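You operate a simulated robot arm through the tools that you are given. There is no shell and no other tool.

The job below is to be done with a simulated two-armed robot. You get a single attempt, and the scene is never put back.

## Task
Power the sensor checker with the adapter that matches its plate.
Fine: the socket bar is off while you plug in; end with bar and checker switched on.

The check looks at the end state, three seconds after you hand in, the way a careful person would. Anything else that was tipped, shoved, dropped, spilled or broken makes it a failure.

## Robot
Two 7-joint arms with fingered hands on one trunk that stands fixed in place. Base frame: the origin is at the foot of the trunk, x ahead of it, y to its left, z up. Readings come in m, rad, newtons and seconds.
The left shoulder is at [0.064, 0.174, 1.039], the right one opposite. With the tool pointing down near the work surface each hand reaches from about 0.32 to 0.76 m from the base axis, measured 20 degrees to its own side. Payload 3.8 kg a hand.
The tool frame of a hand sits at the grasp point between the pads (the TCP): z along the fingers, y along the line on which they close. The tips reach 0.026 m beyond it. The gripper opens to 0.132 m; its body begins 0.073 m behind the TCP. The gripper is a hand of 3 fingers: y runs from the thumb to the fingers, the wrist lies at [0, 0, -0.224] in the tool frame, and closing takes about 1.5 s.
Orientation is that of the tool frame in the base frame, as [roll, pitch, yaw] about the fixed x, y, z axes, in that order (R = Rz(yaw) Ry(pitch) Rx(roll)). With the fingers straight down and closing along the base's y, the tool's x points along the base's -x, its y along +y and its z along -z.

## Interface
- The arms move only by the tool move_arm. It takes "left_targets", "right_targets" or both (then of equal length, played together; a hand with none holds still); each is a list of rows, each a list of 6 numbers: the shift along the tool's x, y, z in units of 200 mm (1.0 is 200 mm), then the turn, a rotation vector about the tool's x, y, z in units of 90 degrees (1.0 is 90 degrees). In form: [[tx, ty, tz, rx, ry, rz], ...]. A call has 1 to 20 rows; each row is the pose to reach, as a shift and turn from the pose commanded when the call began, along the tool's axes at that moment. "left_fingers" and "right_fingers" are, for a hand that has rows, the closure, from 0 (fully open) to 1 (shut), set as the call begins (left out, the last holds). A call with a number of a shift or a turn outside -1 to 1 is refused whole. A row lasts 0.2 s, in which the tool goes at most 0.05 m and 0.15 rad; a call with a longer step from one row to the next is refused whole, and so is a gripper value outside its range. A pose out of reach is approached as far as the arm can. The call stops where the force on the tool passes 40 N (or 10 N more than at its start, if that is more) or the arm is blocked; 0.2 s more then pass. Each finger travels about 0.108 m/s and halts on what it meets, pressing with about 30 N; the grip force reading is that of the motor and also rises with nothing between the fingers. The clock runs only during rows and for 0.2 s after the last one: add rows that repeat a pose to give the fingers time. The reply holds the time, the measured pose of the TCP, the force on the tool along the base axes, the opening and the grip force, in the units named above and with some noise, with the torque about the TCP (base axes, N m) and any sound that the robot's microphone picked up, and new pictures: "show" is both (left out), scene, wrist or none (wrist: the cameras of the hands that moved).
- Cameras (640 x 400 px; columns grow to the right, rows downward): "scene" is now at [0.1762, -0.0267, 0.9503]; the picture's right is [-0.31, -0.95, 0.00], its down [0.02, -0.01, -1.00] and it looks along [0.95, -0.31, 0.02] (base axes); focal length 214 px, centre (320, 200). "left" rides on the left gripper at [-0.062, 0.003, -0.092] in its tool frame; the picture's right is [-0.05, -1.00, 0.00], its down [0.83, -0.04, -0.56] and it looks along [0.55, -0.03, 0.83] (tool axes); focal length 230 px, centre (320, 200). "right" rides on the right gripper at [0.062, 0.003, -0.092] in its tool frame; the picture's right is [-0.05, 1.00, 0.00], its down [-0.83, -0.04, -0.56] and it looks along [-0.56, -0.03, 0.83] (tool axes); focal length 230 px, centre (320, 200). There is no depth. A picture from a camera that has moved, and an enlarged one, comes with that camera's place and axes in the base frame and with its lens.
- move_column(by): moves the trunk up (or, below 0, down) by that many m; the arms and the scene camera ride with it, the base frame stays. It gives what a move gives, with no picture.
- set_grasp(shape, hand): the hand has 3 fingers and takes this shape, open, in about a second: jaw (thumb against the fingers, like two jaws); tri (thumb and two fingers); tip (a fingertip pinch); poke (one finger out to press); point (the index stretched); flat (the hand flat); cup (the hand cupped); fist (a fist). The gripper value then closes the fingers along that shape, each until it touches; the sizes above hold for jaw. It gives what a move gives, with no picture.
- aim_head(pan, tilt): turns the head with the scene camera to pan (to the left, within 1.047 rad either way) and tilt (down, from -0.506 to 1.204), counted from straight ahead of the robot (the tilt from the chest, where the trunk bows). It gives what a move gives, and a new picture of the scene camera.
- inspect(camera, box): a new picture of the part [left, top, right, bottom] of that camera's present view, enlarged. It takes no simulated time.
- job_done(): hands the job in; it is judged then, once.

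Nothing tells you positions but the pictures and the camera data. Unless the task says otherwise, let go and move clear before handing in.

The tools are called after ">>>" as name(argument=value, ...) on one line, values as JSON. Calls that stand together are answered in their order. move_arm: Moves the arms, as the interface text tells. Its arguments: {"type":"object","properties":{"left_targets":{"type":"array","items":{"type":"array","items":{"type":"number"}}},"left_fingers":{"type":"number"},"right_targets":{"type":"array","items":{"type":"array","items":{"type":"number"}}},"right_fingers":{"type":"number"},"show":{"type":"string","enum":["both","scene","wrist","none"]}},"required":[]} The other tools are called the same way: move_column (by) moves the trunk up or down; set_grasp (shape, hand) gives the hand a shape; aim_head (pan, tilt) turns the head that bears the scene camera; inspect (camera, box) takes an enlarged picture of a part of a camera's view; job_done () hands the job in.

At the start:

```text
clock: 0.0
left_tool_pos: [0.4354, 0.0601, 1.0546]
left_orientation: [-3.141, -0.001, -3.141]
left_wrist_force: [-0.4, -0.1, -0.5]
left_moment: [0.02, 0.01, 0.01]
left_gripper_width: 0.132
left_grip_force: 0.0
left_shape: jaw
right_tool_pos: [0.3965, -0.3159, 1.1093]
right_orientation: [-3.141, 0.0, 3.139]
right_wrist_force: [0.1, 0.5, 0.3]
right_moment: [-0.04, 0.01, 0.0]
right_gripper_width: 0.1319
right_grip_force: 0.0
right_shape: jaw
trunk travel left (down, up): [-0.35, 0.132]
head pan, tilt (commanded): [-0.314, -0.017]
```

scene: 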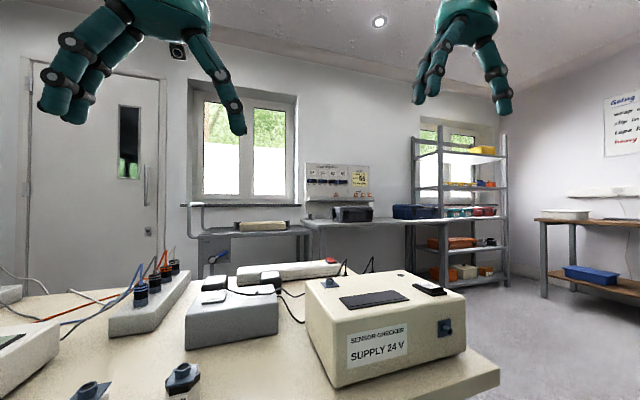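
right: 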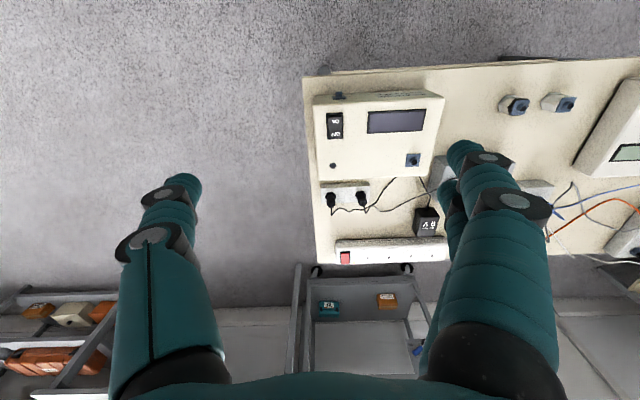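
left: 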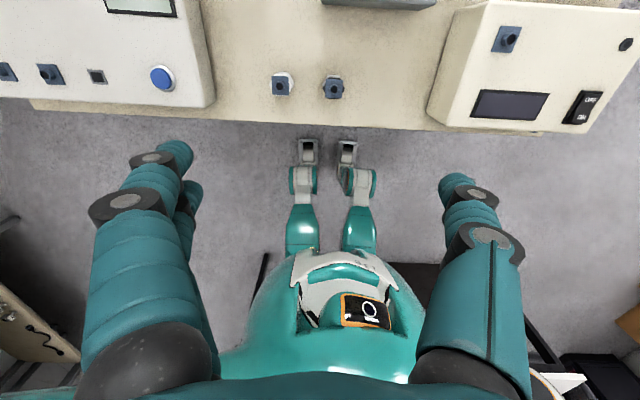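

I see a bench with a sensor checker (plate "SUPPLY 24 V"), a power bar behind it, adapters with leads, and other devices. I will look closer with the head tilted down before moving anything.

>>> aim_head(pan=-0.3, tilt=0.6)

>>> inspect(camera="right", box=[300, 60, 480, 280])

```text
clock: 1.0
left_tool_pos: [0.4355, 0.0609, 1.0546]
left_orientation: [3.141, 0.0, 3.141]
left_wrist_force: [0.2, 0.4, 0.5]
left_moment: [-0.03, 0.01, -0.02]
left_gripper_width: 0.1317
left_grip_force: 0.0
left_shape: jaw
right_tool_pos: [0.3958, -0.3176, 1.11]
right_orientation: [3.141, 0.0, 3.14]
right_wrist_force: [-0.5, 0.5, 0.0]
right_moment: [0.03, -0.02, -0.02]
right_gripper_width: 0.1317
right_grip_force: 0.0
right_shape: jaw
trunk travel left (down, up): [-0.35, 0.132]
head pan, tilt (commanded): [-0.3, 0.6]
camera scene: at [0.1755, -0.0251, 0.8936], right [-0.3, -0.96, 0.0], down [-0.54, 0.17, -0.83], along [0.79, -0.24, -0.56], focal length 214 px, centre (320, 200)
```

scene: 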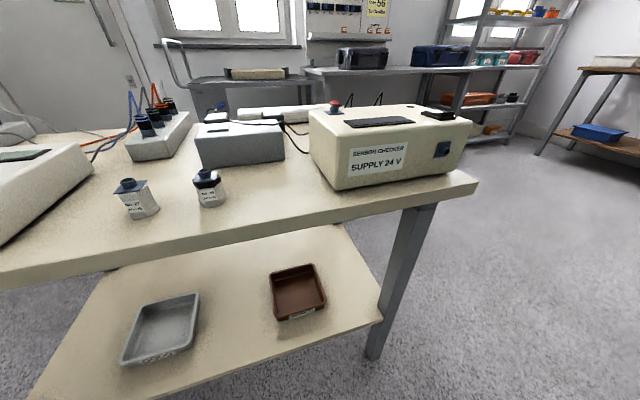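

```text
1.82 times, centred on (390, 170) of right
camera zoom: at [0.3327, -0.3151, 1.2018], right [0.05, 1.0, 0.0], down [0.83, -0.04, 0.56], along [0.56, -0.03, -0.83], focal length 418 px, centre (193, 254)
```

zoom: 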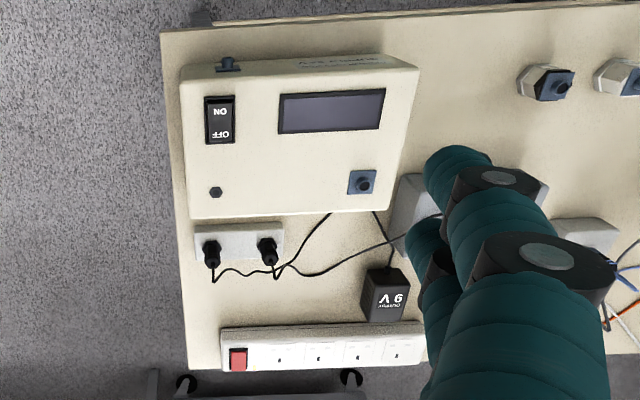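

I see two lead plugs parked on a white holder behind the checker, a black "9 V" adapter, and more on or near the grey box. Enlarging to read more.

>>> inspect(camera="scene", box=[180, 80, 340, 180])

>>> inspect(camera="scene", box=[300, 80, 480, 200])

>>> inspect(camera="scene", box=[80, 80, 240, 230])

>>> inspect(camera="right", box=[310, 170, 460, 270])

>>> inspect(camera="left", box=[400, 0, 640, 140])

```text
4.00 times, centred on (260, 130) of scene
camera zoom: at [0.1755, -0.0251, 0.8936], right [-0.3, -0.96, 0.0], down [-0.54, 0.17, -0.83], along [0.79, -0.24, -0.56], focal length 858 px, centre (560, 480)
```

zoom: 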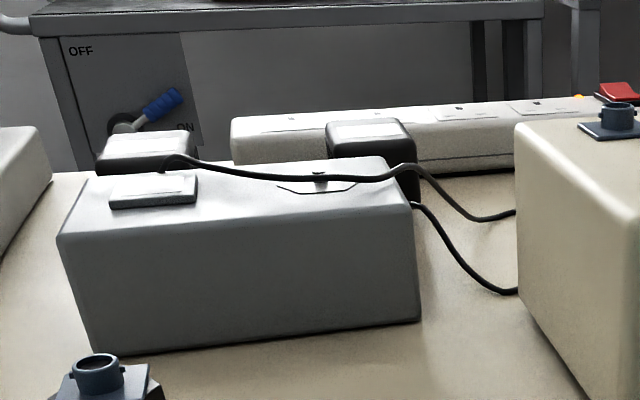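

```text
3.33 times, centred on (390, 140) of scene
camera zoom: at [0.1755, -0.0251, 0.8936], right [-0.3, -0.96, 0.0], down [-0.54, 0.17, -0.83], along [0.79, -0.24, -0.56], focal length 715 px, centre (87, 400)
```

zoom: 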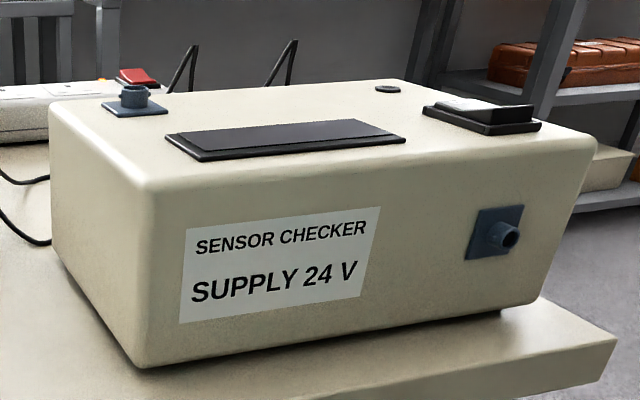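

```text
2.67 times, centred on (160, 155) of scene
camera zoom: at [0.1755, -0.0251, 0.8936], right [-0.3, -0.96, 0.0], down [-0.54, 0.17, -0.83], along [0.79, -0.24, -0.56], focal length 572 px, centre (747, 320)
```

zoom: 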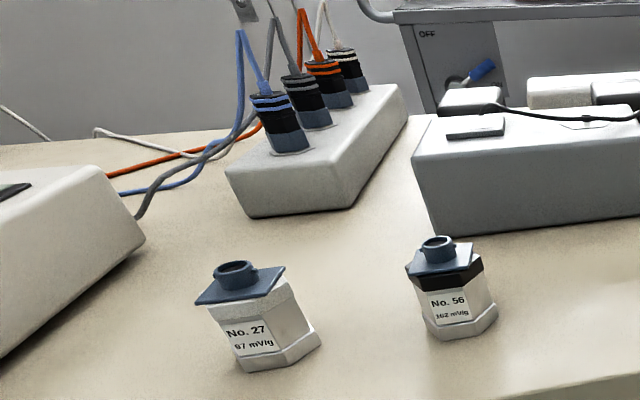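

```text
4.00 times, centred on (385, 220) of right
camera zoom: at [0.3327, -0.3151, 1.2018], right [0.05, 1.0, 0.0], down [0.83, -0.04, 0.56], along [0.56, -0.03, -0.83], focal length 920 px, centre (60, 120)
```

zoom: 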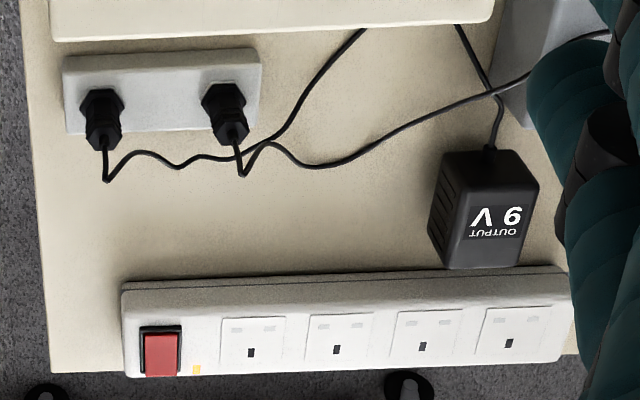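

```text
2.67 times, centred on (520, 70) of left
camera zoom: at [0.4972, 0.0641, 1.1456], right [0.05, -1.0, 0.0], down [-0.83, -0.04, 0.56], along [-0.55, -0.03, -0.83], focal length 614 px, centre (-213, 547)
```

zoom: 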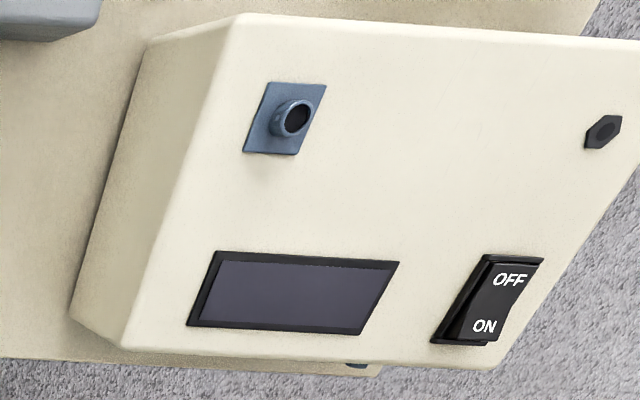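

Two adapters: the black one is marked 9 V; the other stands behind the grey box and is partly hidden. I'll move the left hand out to the left to clear the right hand's view.

>>> move_arm(left_targets=[[0, 0.25, 0, 0, 0, 0], [0, 0.5, 0, 0, 0, 0], [0, 0.75, 0, 0, 0, 0], [0, 1.0, 0, 0, 0, 0]], right_targets=[[0, 0.2, 0, 0, 0, 0], [0, 0.4, 0, 0, 0, 0], [0, 0.5, 0, 0, 0, 0], [0, 0.5, 0, 0, 0, 0]])

```text
clock: 2.0
left_tool_pos: [0.4341, 0.2621, 1.053]
left_orientation: [3.141, 0.0, 3.141]
left_wrist_force: [-0.3, -0.4, -0.3]
left_moment: [-0.01, 0.03, 0.01]
left_gripper_width: 0.1317
left_grip_force: 0.1
left_shape: jaw
right_tool_pos: [0.3942, -0.2164, 1.1072]
right_orientation: [3.14, 0.001, 3.14]
right_wrist_force: [-0.6, 1.0, -0.3]
right_moment: [-0.04, 0.01, 0.02]
right_gripper_width: 0.132
right_grip_force: 0.0
right_shape: jaw
trunk travel left (down, up): [-0.35, 0.132]
head pan, tilt (commanded): [-0.3, 0.6]
camera scene: at [0.1751, -0.0248, 0.8936], right [-0.3, -0.96, 0.0], down [-0.54, 0.17, -0.83], along [0.79, -0.24, -0.56], focal length 214 px, centre (320, 200)
camera right: at [0.3309, -0.2142, 1.1999], right [0.05, 1.0, 0.0], down [0.83, -0.04, 0.56], along [0.56, -0.03, -0.83], focal length 230 px, centre (320, 200)
camera left: at [0.4963, 0.266, 1.1457], right [0.05, -1.0, 0.0], down [-0.83, -0.04, 0.55], along [-0.55, -0.03, -0.83], focal length 230 px, centre (320, 200)
```

scene: 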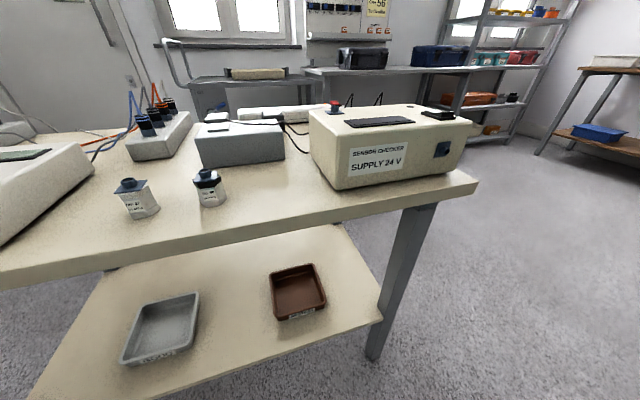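
right: 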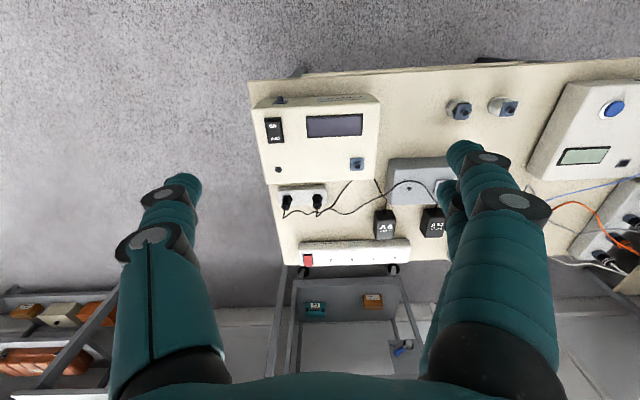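
left: 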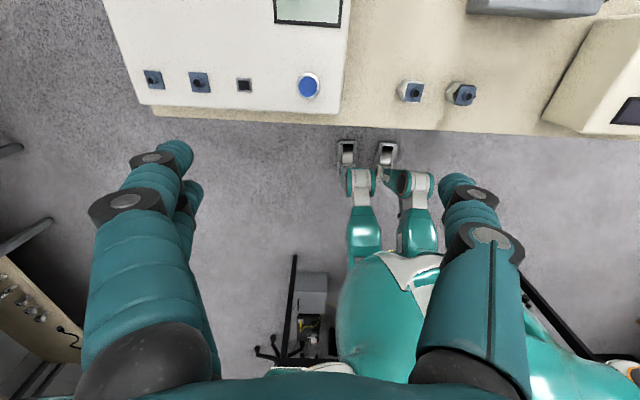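

>>> inspect(camera="right", box=[360, 140, 480, 260])

>>> inspect(camera="right", box=[250, 170, 410, 270])

>>> inspect(camera="right", box=[245, 80, 405, 190])

```text
3.33 times, centred on (420, 200) of right
camera zoom: at [0.3309, -0.2142, 1.1999], right [0.05, 1.0, 0.0], down [0.83, -0.04, 0.56], along [0.56, -0.03, -0.83], focal length 767 px, centre (-13, 200)
```

zoom: 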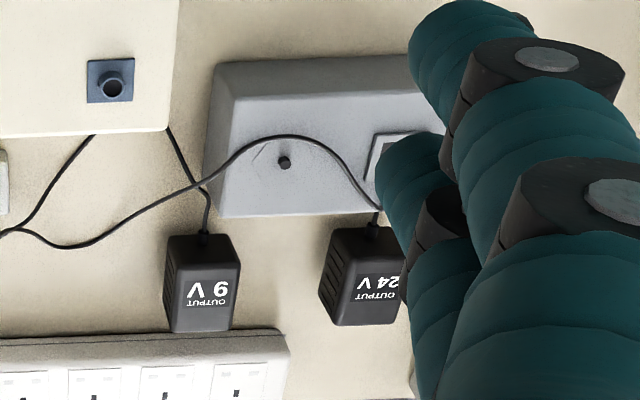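

```text
4.00 times, centred on (330, 220) of right
camera zoom: at [0.3309, -0.2142, 1.1999], right [0.05, 1.0, 0.0], down [0.83, -0.04, 0.56], along [0.56, -0.03, -0.83], focal length 920 px, centre (280, 120)
```

zoom: 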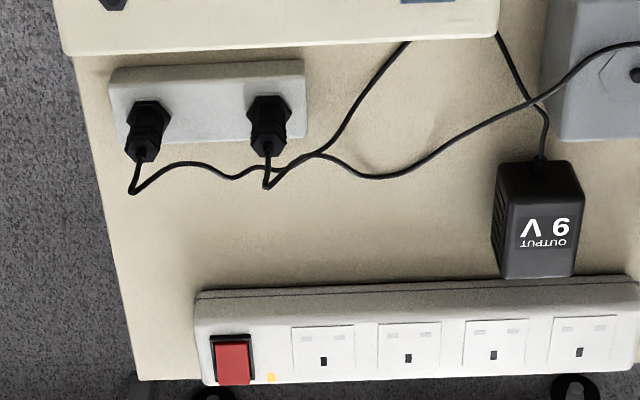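

```text
3.64 times, centred on (325, 135) of right
camera zoom: at [0.3309, -0.2142, 1.1999], right [0.05, 1.0, 0.0], down [0.83, -0.04, 0.56], along [0.56, -0.03, -0.83], focal length 837 px, centre (302, 436)
```

zoom: 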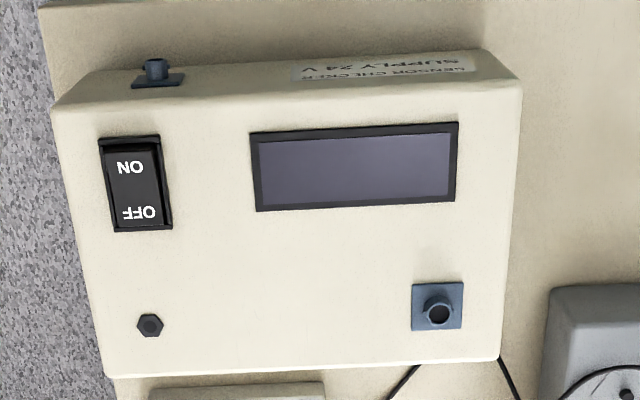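

The second adapter reads 24 V; it sits left of the 9 V one, and the bar's sockets and red rocker are at the back. I need to trace which plug belongs to which lead and read the bar lamp, so I bring the right camera closer.

>>> move_arm(right_targets=[[-0.13, 0.03, 0.18, 0, 0, 0], [-0.26, 0.06, 0.36, 0, 0, 0], [-0.38, 0.08, 0.53, 0, 0, 0], [-0.38, 0.08, 0.53, 0, 0, 0]], show="wrist")

>>> inspect(camera="right", box=[240, 140, 400, 240])

>>> inspect(camera="right", box=[240, 230, 440, 355])

>>> inspect(camera="right", box=[360, 150, 520, 250])

```text
clock: 3.0
left_tool_pos: [0.4358, 0.2608, 1.0542]
left_orientation: [-3.141, 0.001, -3.139]
left_wrist_force: [0.2, -0.1, 0.3]
left_moment: [0.02, -0.03, 0.02]
left_gripper_width: 0.1319
left_grip_force: 0.1
left_shape: jaw
right_tool_pos: [0.4687, -0.1992, 1.0035]
right_orientation: [-3.141, 0.0, 3.138]
right_wrist_force: [-1.1, 0.8, 0.3]
right_moment: [0.0, -0.08, 0.02]
right_gripper_width: 0.1318
right_grip_force: 0.1
right_shape: jaw
trunk travel left (down, up): [-0.35, 0.132]
head pan, tilt (commanded): [-0.3, 0.6]
camera right: at [0.4061, -0.1973, 1.0962], right [0.05, 1.0, 0.0], down [0.83, -0.04, 0.56], along [0.56, -0.03, -0.83], focal length 230 px, centre (320, 200)
```

right: 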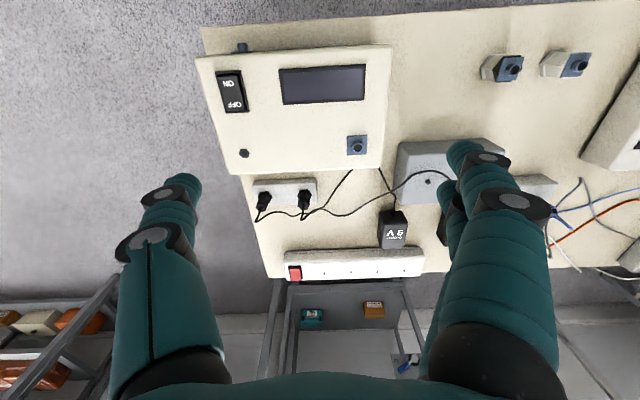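

```text
4.00 times, centred on (320, 190) of right
camera zoom: at [0.4061, -0.1973, 1.0962], right [0.05, 1.0, 0.0], down [0.83, -0.04, 0.56], along [0.56, -0.03, -0.83], focal length 920 px, centre (320, 240)
```

zoom: 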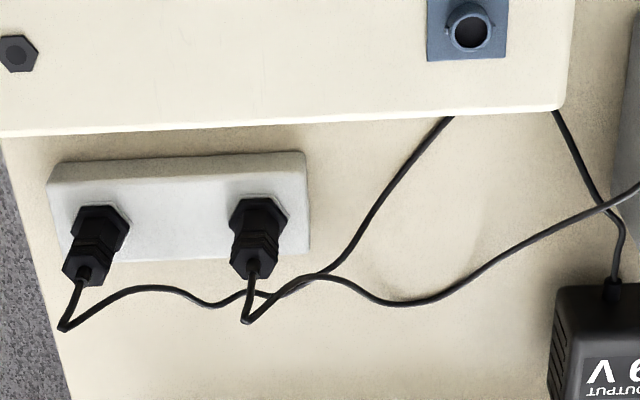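

```text
3.20 times, centred on (340, 292) of right
camera zoom: at [0.4061, -0.1973, 1.0962], right [0.05, 1.0, 0.0], down [0.83, -0.04, 0.56], along [0.56, -0.03, -0.83], focal length 736 px, centre (256, -96)
```

zoom: 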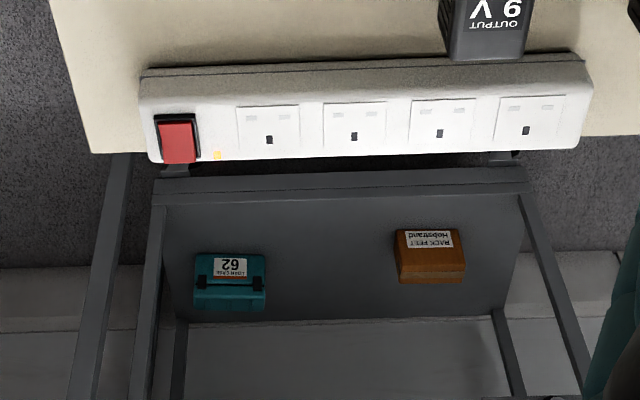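

```text
4.00 times, centred on (440, 200) of right
camera zoom: at [0.4061, -0.1973, 1.0962], right [0.05, 1.0, 0.0], down [0.83, -0.04, 0.56], along [0.56, -0.03, -0.83], focal length 920 px, centre (-160, 200)
```

zoom: 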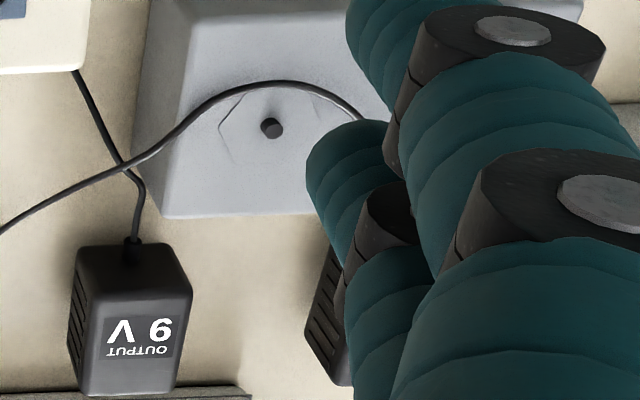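

The two leads touch near the holder, so I zoom tightly on the crossing and on the bar's rocker.

>>> inspect(camera="right", box=[285, 195, 345, 232])

>>> inspect(camera="right", box=[280, 255, 330, 287])

>>> inspect(camera="right", box=[235, 165, 325, 225])

```text
10.67 times, centred on (315, 214) of right
camera zoom: at [0.4061, -0.1973, 1.0962], right [0.05, 1.0, 0.0], down [0.83, -0.04, 0.56], along [0.56, -0.03, -0.83], focal length 2454 px, centre (373, 56)
```

zoom: 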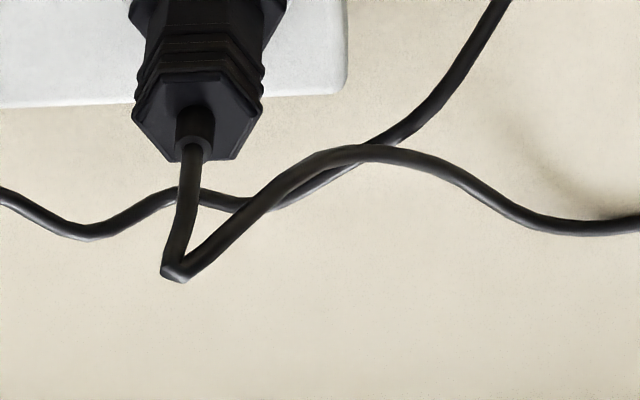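

```text
12.50 times, centred on (305, 271) of right
camera zoom: at [0.4061, -0.1973, 1.0962], right [0.05, 1.0, 0.0], down [0.83, -0.04, 0.56], along [0.56, -0.03, -0.83], focal length 2876 px, centre (508, -688)
```

zoom: 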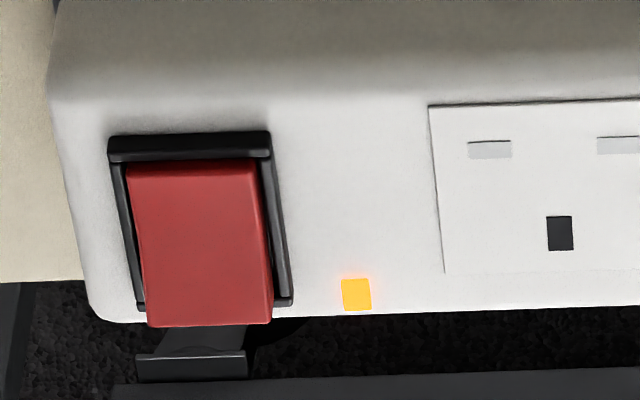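

```text
6.67 times, centred on (280, 195) of right
camera zoom: at [0.4061, -0.1973, 1.0962], right [0.05, 1.0, 0.0], down [0.83, -0.04, 0.56], along [0.56, -0.03, -0.83], focal length 1534 px, centre (587, 233)
```

zoom: 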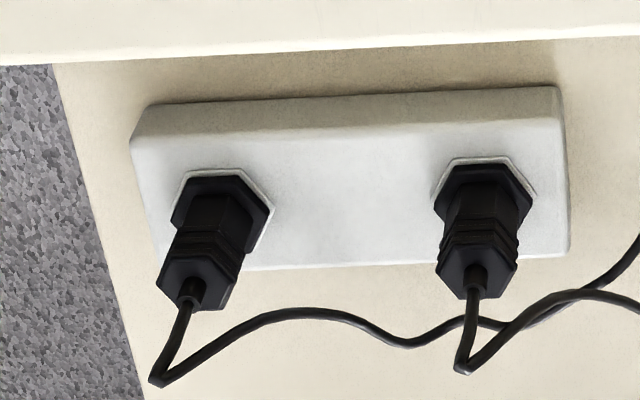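

The 24 V lead appears to be the one that crosses over and runs to the plug on the robot's left side of the holder (y≈-0.235); the bar lamp is lit, so the bar is on. I verify the other crossing and look at the checker's inlet.

>>> inspect(camera="right", box=[365, 160, 425, 220])

>>> inspect(camera="right", box=[225, 135, 275, 167])

>>> inspect(camera="right", box=[210, 60, 260, 120])

>>> inspect(camera="right", box=[330, 120, 390, 165])

```text
6.67 times, centred on (395, 190) of right
camera zoom: at [0.4061, -0.1973, 1.0962], right [0.05, 1.0, 0.0], down [0.83, -0.04, 0.56], along [0.56, -0.03, -0.83], focal length 1534 px, centre (-180, 267)
```

zoom: 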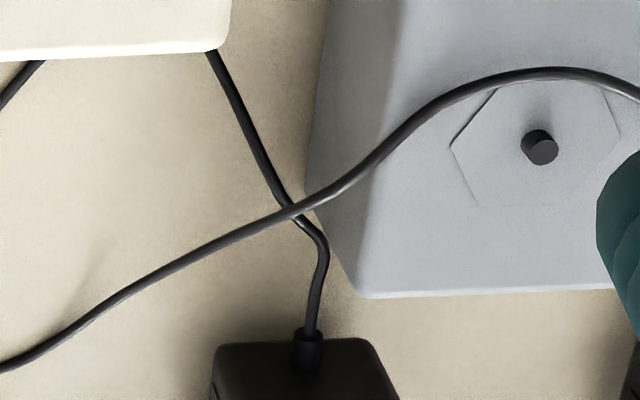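

```text
12.50 times, centred on (250, 151) of right
camera zoom: at [0.4061, -0.1973, 1.0962], right [0.05, 1.0, 0.0], down [0.83, -0.04, 0.56], along [0.56, -0.03, -0.83], focal length 2876 px, centre (1195, 812)
```

zoom: 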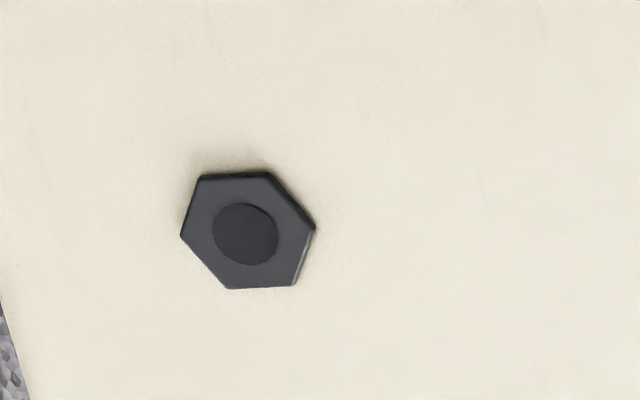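

```text
6.67 times, centred on (235, 90) of right
camera zoom: at [0.4061, -0.1973, 1.0962], right [0.05, 1.0, 0.0], down [0.83, -0.04, 0.56], along [0.56, -0.03, -0.83], focal length 1534 px, centre (887, 933)
```

zoom: 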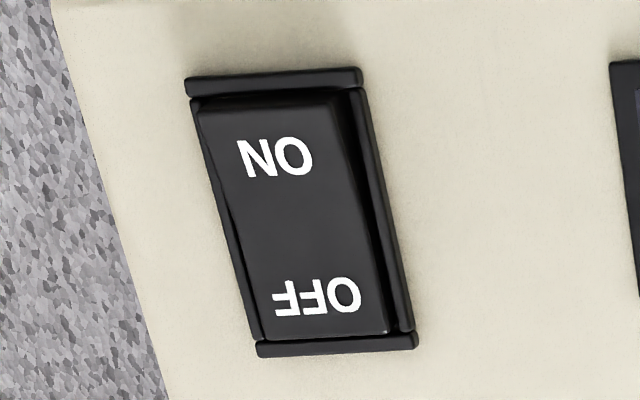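

```text
8.89 times, centred on (360, 142) of right
camera zoom: at [0.4061, -0.1973, 1.0962], right [0.05, 1.0, 0.0], down [0.83, -0.04, 0.56], along [0.56, -0.03, -0.83], focal length 2045 px, centre (-36, 711)
```

zoom: 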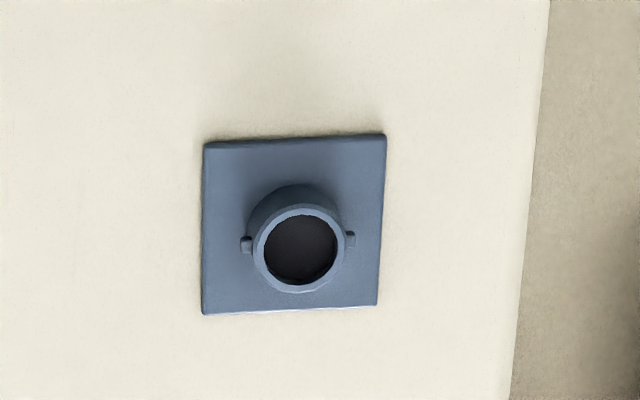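

The hexagonal ring on the checker's top may be an inlet or just a lamp, so I want to see the back and sides of the checker. I retract the right hand and bring the left camera (which looks back towards the robot) over the rear.

>>> move_arm(left_targets=[[-0.1, -0.19, 0, 0, 0, 0], [-0.2, -0.38, 0, 0, 0, 0], [-0.3, -0.57, 0, 0, 0, 0], [-0.4, -0.76, 0, 0, 0, 0], [-0.5, -0.95, 0, 0, 0, 0]], right_targets=[[0.1, -0.19, -0.08, 0, 0, 0], [0.2, -0.38, -0.16, 0, 0, 0], [0.3, -0.57, -0.24, 0, 0, 0], [0.4, -0.76, -0.32, 0, 0, 0], [0.5, -0.95, -0.4, 0, 0, 0]], show="none")

>>> move_arm(left_targets=[[-0.15, -0.19, 0.03, 0, 0, 0], [-0.3, -0.38, 0.06, 0, 0, 0], [-0.45, -0.57, 0.09, 0, 0, 0], [-0.6, -0.76, 0.12, 0, 0, 0], [-0.75, -0.85, 0.15, 0, 0, 0], [-0.75, -0.85, 0.15, 0, 0, 0]], show="both")

```text
clock: 4.2
left_tool_pos: [0.5353, 0.0676, 1.0538]
left_orientation: [3.14, 0.0, -3.14]
left_wrist_force: [1.0, -0.1, 0.2]
left_moment: [0.02, 0.0, 0.0]
left_gripper_width: 0.1319
left_grip_force: 0.0
left_shape: jaw
right_tool_pos: [0.3713, -0.3894, 1.0806]
right_orientation: [3.14, -0.005, -3.141]
right_wrist_force: [0.4, 0.0, -0.1]
right_moment: [0.02, 0.0, -0.02]
right_gripper_width: 0.132
right_grip_force: 0.0
right_shape: jaw
trunk travel left (down, up): [-0.35, 0.132]
head pan, tilt (commanded): [-0.3, 0.6]
```

```text
clock: 5.6
left_tool_pos: [0.6169, -0.0605, 1.0017]
left_orientation: [-3.14, 0.001, -3.141]
left_wrist_force: [-0.5, 0.5, 0.4]
left_moment: [-0.04, -0.01, -0.01]
left_gripper_width: 0.132
left_grip_force: 0.1
left_shape: jaw
left hand out of reach, approached as far as the arm can: row 3, 4, 5, 6
right_tool_pos: [0.3719, -0.3879, 1.0833]
right_orientation: [-3.141, -0.001, 3.14]
right_wrist_force: [-0.7, 0.7, -0.3]
right_moment: [-0.05, 0.02, 0.01]
right_gripper_width: 0.1319
right_grip_force: 0.1
right_shape: jaw
trunk travel left (down, up): [-0.35, 0.132]
head pan, tilt (commanded): [-0.3, 0.6]
camera scene: at [0.1757, -0.0246, 0.8935], right [-0.3, -0.96, 0.0], down [-0.54, 0.17, -0.83], along [0.79, -0.24, -0.56], focal length 214 px, centre (320, 200)
camera left: at [0.6794, -0.0564, 1.0944], right [0.05, -1.0, 0.0], down [-0.83, -0.04, 0.55], along [-0.55, -0.03, -0.83], focal length 230 px, centre (320, 200)
```

scene: 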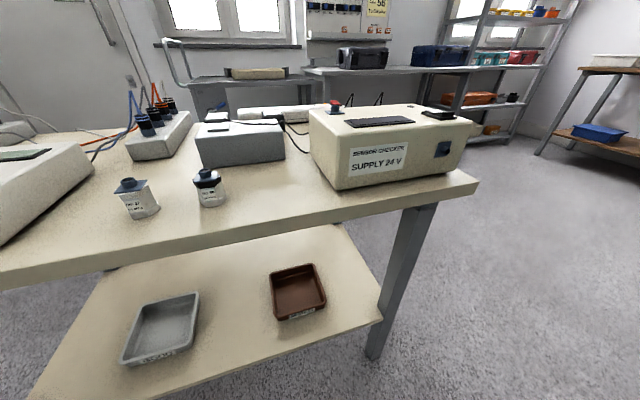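
left: 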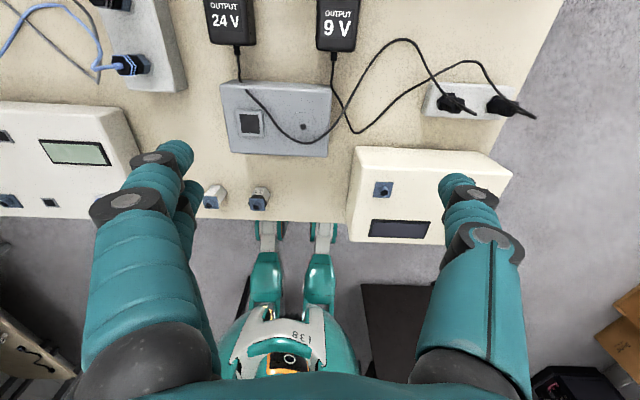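

The left camera now gives a good back view: 24 V and 9 V adapters, their leads, the holder and the checker's rear. Zooming.

>>> inspect(camera="left", box=[340, 30, 540, 155])

>>> inspect(camera="left", box=[195, 0, 365, 170])

>>> inspect(camera="left", box=[340, 130, 520, 250])

```text
3.20 times, centred on (440, 92) of left
camera zoom: at [0.6794, -0.0564, 1.0944], right [0.05, -1.0, 0.0], down [-0.83, -0.04, 0.55], along [-0.55, -0.03, -0.83], focal length 736 px, centre (-64, 544)
```

zoom: 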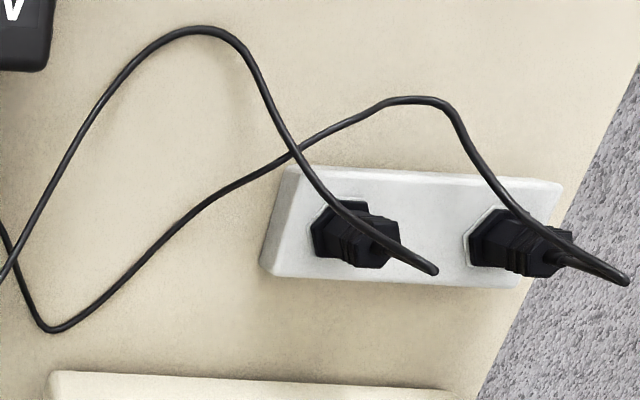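

```text
2.35 times, centred on (280, 85) of left
camera zoom: at [0.6794, -0.0564, 1.0944], right [0.05, -1.0, 0.0], down [-0.83, -0.04, 0.55], along [-0.55, -0.03, -0.83], focal length 541 px, centre (414, 471)
```

zoom: 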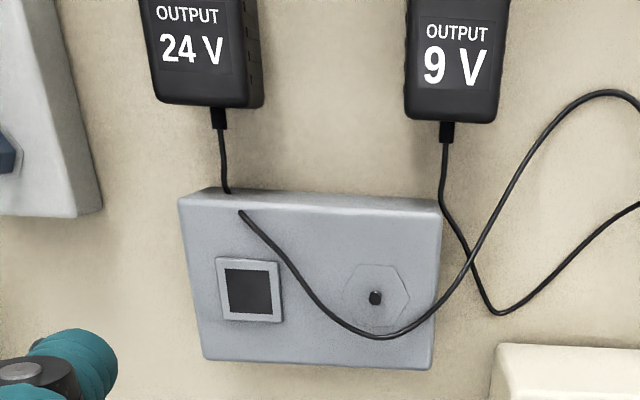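

```text
3.33 times, centred on (430, 190) of left
camera zoom: at [0.6794, -0.0564, 1.0944], right [0.05, -1.0, 0.0], down [-0.83, -0.04, 0.55], along [-0.55, -0.03, -0.83], focal length 767 px, centre (-47, 233)
```

zoom: 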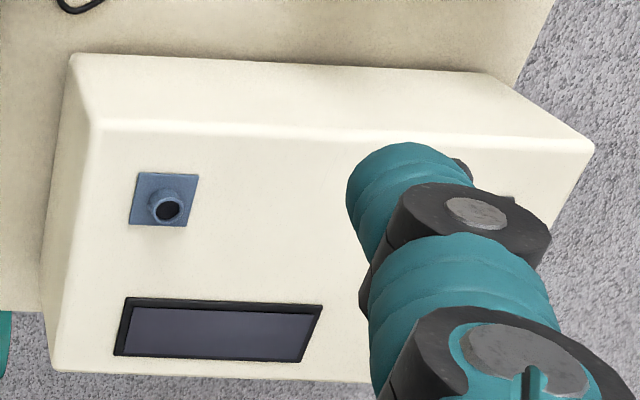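

The checker's back face is plain and the lead tracing is confirmed: the 24 V lead runs to the left-hand plug (y≈-0.235). Now I check the checker's other side with the right camera.

>>> inspect(camera="right", box=[0, 0, 640, 400])

>>> move_arm(left_targets=[[0.1, 0.19, 0, 0, 0, 0], [0.2, 0.38, 0, 0, 0, 0], [0.3, 0.57, 0, 0, 0, 0], [0.4, 0.76, 0, 0, 0, 0], [0.5, 0.95, 0, 0, 0, 0]], show="none")

```text
1.00 times, centred on (320, 200) of right (not enlarged: the box is as wide or as high as the picture)
camera zoom: at [0.3083, -0.3856, 1.1754], right [0.05, 1.0, 0.0], down [0.83, -0.04, 0.56], along [0.55, -0.03, -0.83], focal length 230 px, centre (320, 200)
```

zoom: 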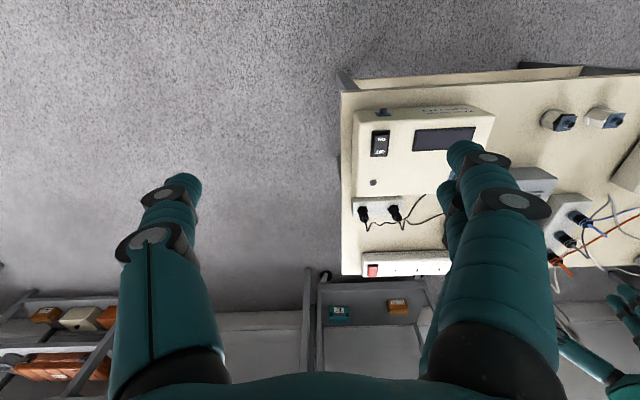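

```text
clock: 6.8
left_tool_pos: [0.5173, 0.1298, 1.0038]
left_orientation: [-3.14, 0.001, -3.14]
left_wrist_force: [-0.5, 0.2, -0.6]
left_moment: [-0.02, 0.01, -0.02]
left_gripper_width: 0.132
left_grip_force: 0.2
left_shape: jaw
right_tool_pos: [0.3706, -0.3879, 1.084]
right_orientation: [-3.14, 0.003, 3.14]
right_wrist_force: [-0.2, -0.4, -0.3]
right_moment: [-0.03, 0.02, -0.02]
right_gripper_width: 0.1319
right_grip_force: 0.1
right_shape: jaw
trunk travel left (down, up): [-0.35, 0.132]
head pan, tilt (commanded): [-0.3, 0.6]
```

Now bringing the right camera close over the hexagonal fitting on the checker's top.

>>> move_arm(left_targets=[[0.1, 0.15, -0.05, 0, 0, 0], [0.2, 0.3, -0.1, 0, 0, 0], [0.3, 0.45, -0.15, 0, 0, 0], [0.4, 0.6, -0.2, 0, 0, 0], [0.4, 0.7, -0.2, 0, 0, 0]], right_targets=[[-0.109, 0.088, 0.154, 0, 0, 0], [-0.218, 0.176, 0.308, 0, 0, 0], [-0.327, 0.264, 0.462, 0, 0, 0], [-0.436, 0.352, 0.616, 0, 0, 0], [-0.545, 0.44, 0.77, 0, 0, 0]], show="wrist")

>>> inspect(camera="right", box=[220, 100, 420, 225])

>>> inspect(camera="right", box=[295, 140, 345, 190])

```text
clock: 8.0
left_tool_pos: [0.4388, 0.2694, 1.0455]
left_orientation: [-3.141, -0.002, -3.141]
left_wrist_force: [-0.1, -0.3, 0.2]
left_moment: [-0.06, 0.03, -0.01]
left_gripper_width: 0.1319
left_grip_force: 0.0
left_shape: jaw
right_tool_pos: [0.4835, -0.3007, 0.9252]
right_orientation: [3.141, 0.0, 3.139]
right_wrist_force: [-0.2, -0.2, 0.7]
right_moment: [-0.02, 0.03, 0.01]
right_gripper_width: 0.1321
right_grip_force: 0.1
right_shape: jaw
trunk travel left (down, up): [-0.35, 0.132]
head pan, tilt (commanded): [-0.3, 0.6]
camera right: at [0.4209, -0.2993, 1.018], right [0.05, 1.0, 0.0], down [0.83, -0.04, 0.56], along [0.55, -0.03, -0.83], focal length 230 px, centre (320, 200)
camera left: at [0.5, 0.2738, 1.1355], right [0.05, -1.0, 0.0], down [-0.83, -0.04, 0.56], along [-0.56, -0.03, -0.83], focal length 230 px, centre (320, 200)
```

right: 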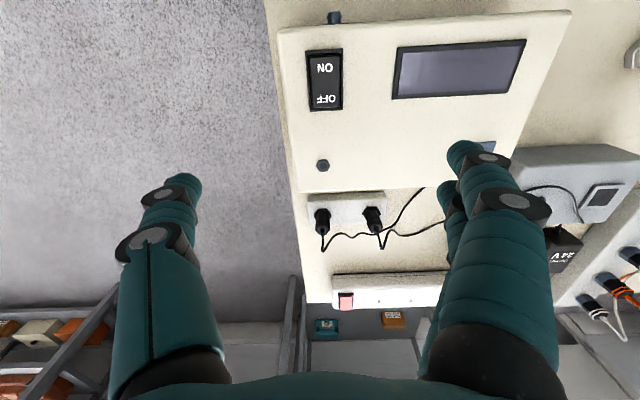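
left: 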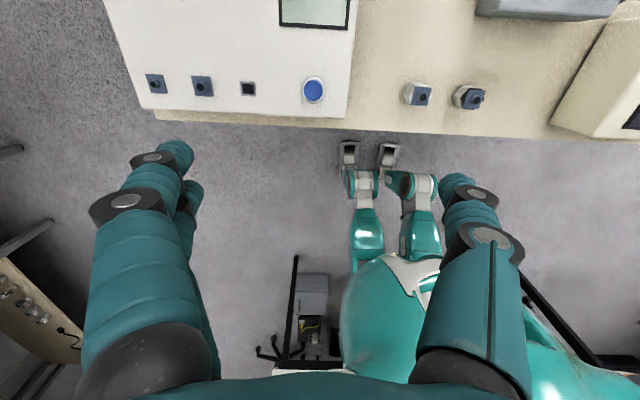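

```text
3.20 times, centred on (320, 162) of right
camera zoom: at [0.4209, -0.2993, 1.018], right [0.05, 1.0, 0.0], down [0.83, -0.04, 0.56], along [0.55, -0.03, -0.83], focal length 736 px, centre (320, 320)
```

zoom: 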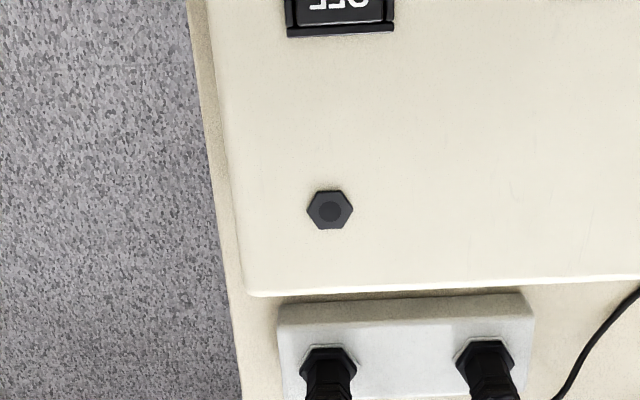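

```text
8.00 times, centred on (320, 165) of right
camera zoom: at [0.4209, -0.2993, 1.018], right [0.05, 1.0, 0.0], down [0.83, -0.04, 0.56], along [0.55, -0.03, -0.83], focal length 1841 px, centre (320, 480)
```

zoom: 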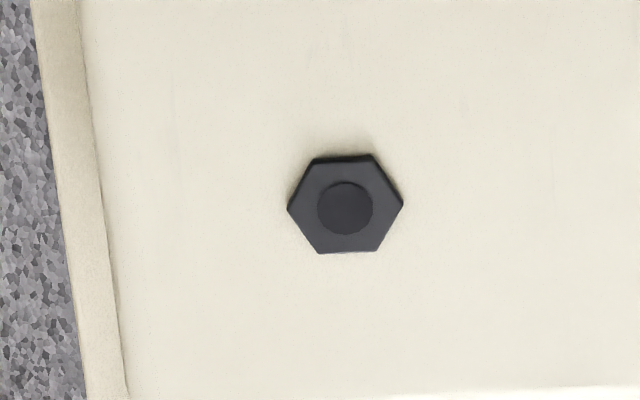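

The hexagonal fitting looks like a small nut with a dark centre, possibly an inlet or a lamp; I check the checker's right side for another inlet by tilting the right camera from that side.

>>> move_arm(right_targets=[[0.02, -0.167, 0, -0.0833, 0, 0], [0.04, -0.333, 0, -0.1667, 0, 0], [0.06, -0.5, 0, -0.25, 0, 0], [0.08, -0.667, 0, -0.333, 0, 0], [0.1, -0.833, 0, -0.4167, 0, 0], [0.12, -1.0, 0, -0.5, 0, 0], [0.12, -1.0, 0, -0.5, 0, 0]], show="wrist")

```text
clock: 9.6
left_tool_pos: [0.4379, 0.2695, 1.044]
left_orientation: [-3.141, 0.0, -3.139]
left_wrist_force: [-0.4, 0.6, 0.6]
left_moment: [-0.01, -0.03, 0.0]
left_gripper_width: 0.1315
left_grip_force: 0.0
left_shape: jaw
right_tool_pos: [0.4585, -0.503, 0.9313]
right_orientation: [2.353, 0.003, 3.141]
right_wrist_force: [0.2, 0.9, -0.1]
right_moment: [0.02, -0.01, 0.0]
right_gripper_width: 0.132
right_grip_force: 0.0
right_shape: jaw
trunk travel left (down, up): [-0.35, 0.132]
head pan, tilt (commanded): [-0.3, 0.6]
camera right: at [0.3951, -0.5671, 0.9981], right [0.05, 0.71, 0.71], down [0.83, -0.42, 0.36], along [0.56, 0.57, -0.61], focal length 230 px, centre (320, 200)
```

right: 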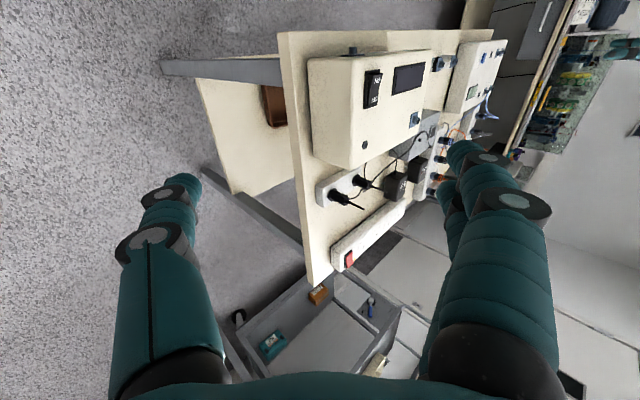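

>>> inspect(camera="right", box=[290, 40, 430, 200])

>>> inspect(camera="right", box=[310, 130, 450, 220])

>>> inspect(camera="right", box=[345, 125, 385, 155])

>>> inspect(camera="right", box=[380, 130, 450, 205])

```text
2.50 times, centred on (360, 120) of right
camera zoom: at [0.3951, -0.5671, 0.9981], right [0.05, 0.71, 0.71], down [0.83, -0.42, 0.36], along [0.56, 0.57, -0.61], focal length 575 px, centre (220, 400)
```

zoom: 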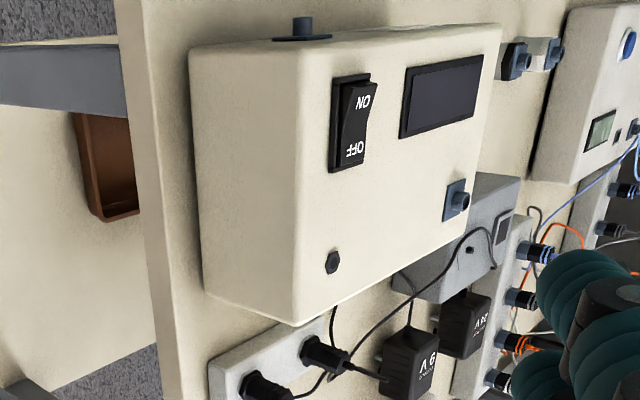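

```text
4.44 times, centred on (380, 175) of right
camera zoom: at [0.3951, -0.5671, 0.9981], right [0.05, 0.71, 0.71], down [0.83, -0.42, 0.36], along [0.56, 0.57, -0.61], focal length 1022 px, centre (53, 311)
```

zoom: 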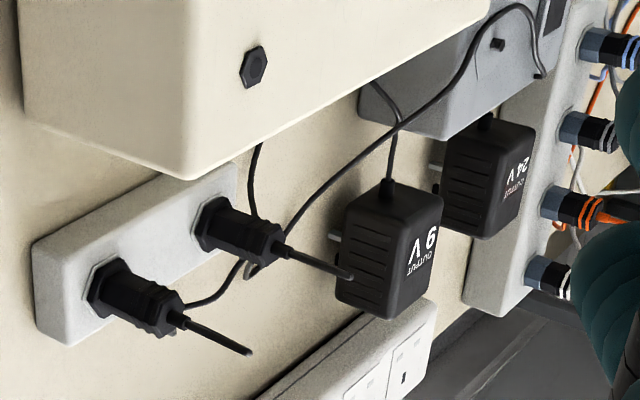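

```text
13.33 times, centred on (365, 140) of right
camera zoom: at [0.3951, -0.5671, 0.9981], right [0.05, 0.71, 0.71], down [0.83, -0.42, 0.36], along [0.56, 0.57, -0.61], focal length 3068 px, centre (-280, 1000)
```

zoom: 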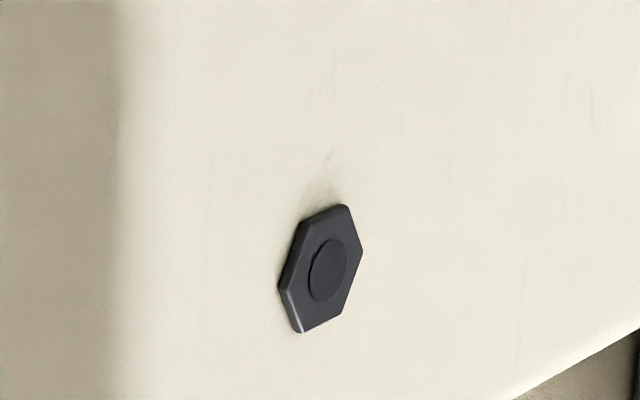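

```text
5.33 times, centred on (415, 168) of right
camera zoom: at [0.3951, -0.5671, 0.9981], right [0.05, 0.71, 0.71], down [0.83, -0.42, 0.36], along [0.56, 0.57, -0.61], focal length 1227 px, centre (-187, 373)
```

zoom: 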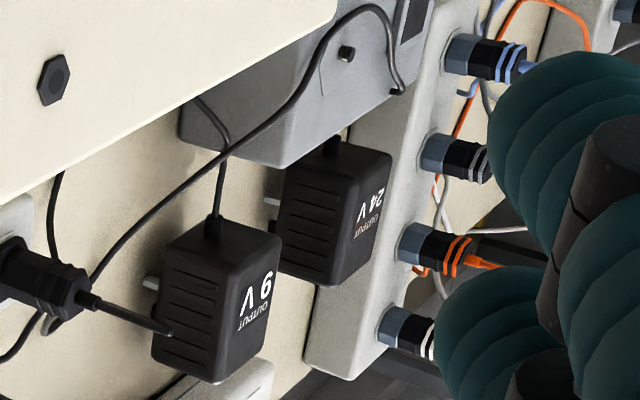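

The right side is plain too, so the inlet is the hexagonal one on the top; the adapters stand on their pins. Next I straighten the right hand and take the poke shape to switch the bar off first.

>>> move_arm(right_targets=[[-0.02, 0.13, 0.047, 0.0833, 0, 0], [-0.04, 0.26, 0.094, 0.1667, 0, 0], [-0.06, 0.39, 0.141, 0.25, 0, 0], [-0.08, 0.52, 0.188, 0.3333, 0, 0], [-0.09, 0.65, 0.235, 0.4167, 0, 0], [-0.1, 0.778, 0.283, 0.5, 0, 0], [-0.1, 0.778, 0.283, 0.5, 0, 0]], show="none")

>>> set_grasp(shape="poke", hand="right")

>>> inspect(camera="right", box=[0, 0, 640, 400])

```text
clock: 11.2
left_tool_pos: [0.4373, 0.2693, 1.0437]
left_orientation: [3.141, 0.0, -3.141]
left_wrist_force: [0.8, -0.2, 1.3]
left_moment: [-0.02, 0.02, 0.01]
left_gripper_width: 0.1319
left_grip_force: 0.1
left_shape: jaw
right_tool_pos: [0.4787, -0.3542, 0.9986]
right_orientation: [-3.14, 0.001, 3.14]
right_wrist_force: [0.4, -0.4, 0.6]
right_moment: [0.0, 0.01, 0.01]
right_gripper_width: 0.1319
right_grip_force: 0.1
right_shape: jaw
trunk travel left (down, up): [-0.35, 0.132]
head pan, tilt (commanded): [-0.3, 0.6]
```

```text
clock: 12.1
left_tool_pos: [0.4384, 0.2702, 1.0448]
left_orientation: [3.141, 0.001, 3.142]
left_wrist_force: [0.2, 0.1, 0.1]
left_moment: [-0.02, 0.0, 0.0]
left_gripper_width: 0.1317
left_grip_force: 0.1
left_shape: jaw
right_tool_pos: [0.4773, -0.3546, 0.9986]
right_orientation: [3.141, 0.001, 3.139]
right_wrist_force: [-1.0, -0.3, -0.1]
right_moment: [0.03, 0.03, 0.0]
right_gripper_width: 0.0
right_grip_force: 0.1
right_shape: poke
trunk travel left (down, up): [-0.35, 0.132]
head pan, tilt (commanded): [-0.3, 0.6]
```

```text
1.00 times, centred on (320, 200) of right (not enlarged: the box is as wide or as high as the picture)
camera zoom: at [0.4153, -0.3525, 1.0907], right [0.05, 1.0, 0.0], down [0.83, -0.04, 0.56], along [0.56, -0.03, -0.83], focal length 230 px, centre (320, 200)
```

zoom: 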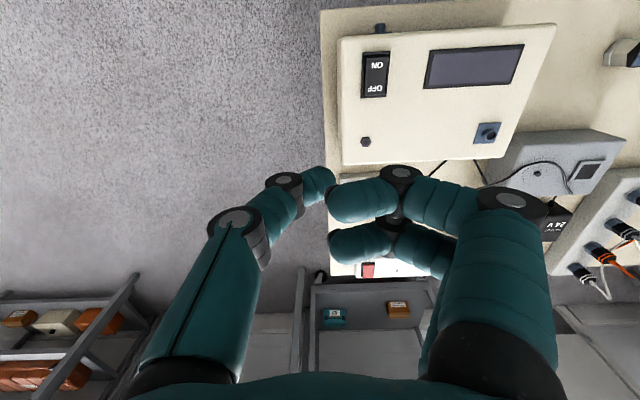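

The poke shape is set; I turn the head to see where the poking finger ends.

>>> aim_head(pan=-0.8, tilt=-0.15)

>>> inspect(camera="scene", box=[220, 60, 420, 260])

```text
clock: 13.2
left_tool_pos: [0.4364, 0.2704, 1.043]
left_orientation: [3.141, 0.0, -3.138]
left_wrist_force: [-0.6, 0.8, -0.1]
left_moment: [0.03, 0.03, -0.04]
left_gripper_width: 0.1317
left_grip_force: 0.1
left_shape: jaw
right_tool_pos: [0.4786, -0.3548, 0.9978]
right_orientation: [3.142, 0.001, 3.14]
right_wrist_force: [0.1, 0.0, 0.2]
right_moment: [0.0, -0.04, 0.01]
right_gripper_width: 0.0001
right_grip_force: 0.1
right_shape: poke
trunk travel left (down, up): [-0.35, 0.132]
head pan, tilt (commanded): [-0.799, -0.15]
camera scene: at [0.1506, -0.0601, 0.9618], right [-0.72, -0.7, 0.0], down [0.1, -0.11, -0.99], along [0.69, -0.71, 0.15], focal length 214 px, centre (320, 200)
```

scene: 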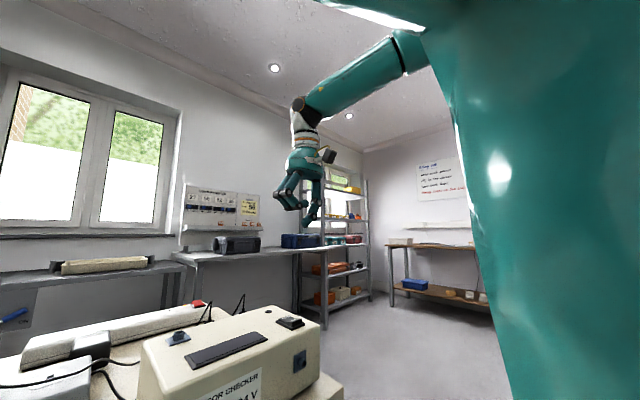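

```text
2.00 times, centred on (320, 160) of scene
camera zoom: at [0.1506, -0.0601, 0.9618], right [-0.72, -0.7, 0.0], down [0.1, -0.11, -0.99], along [0.69, -0.71, 0.15], focal length 429 px, centre (320, 280)
```

zoom: 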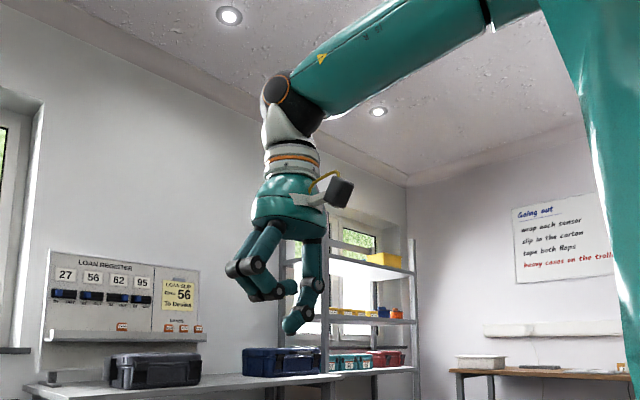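

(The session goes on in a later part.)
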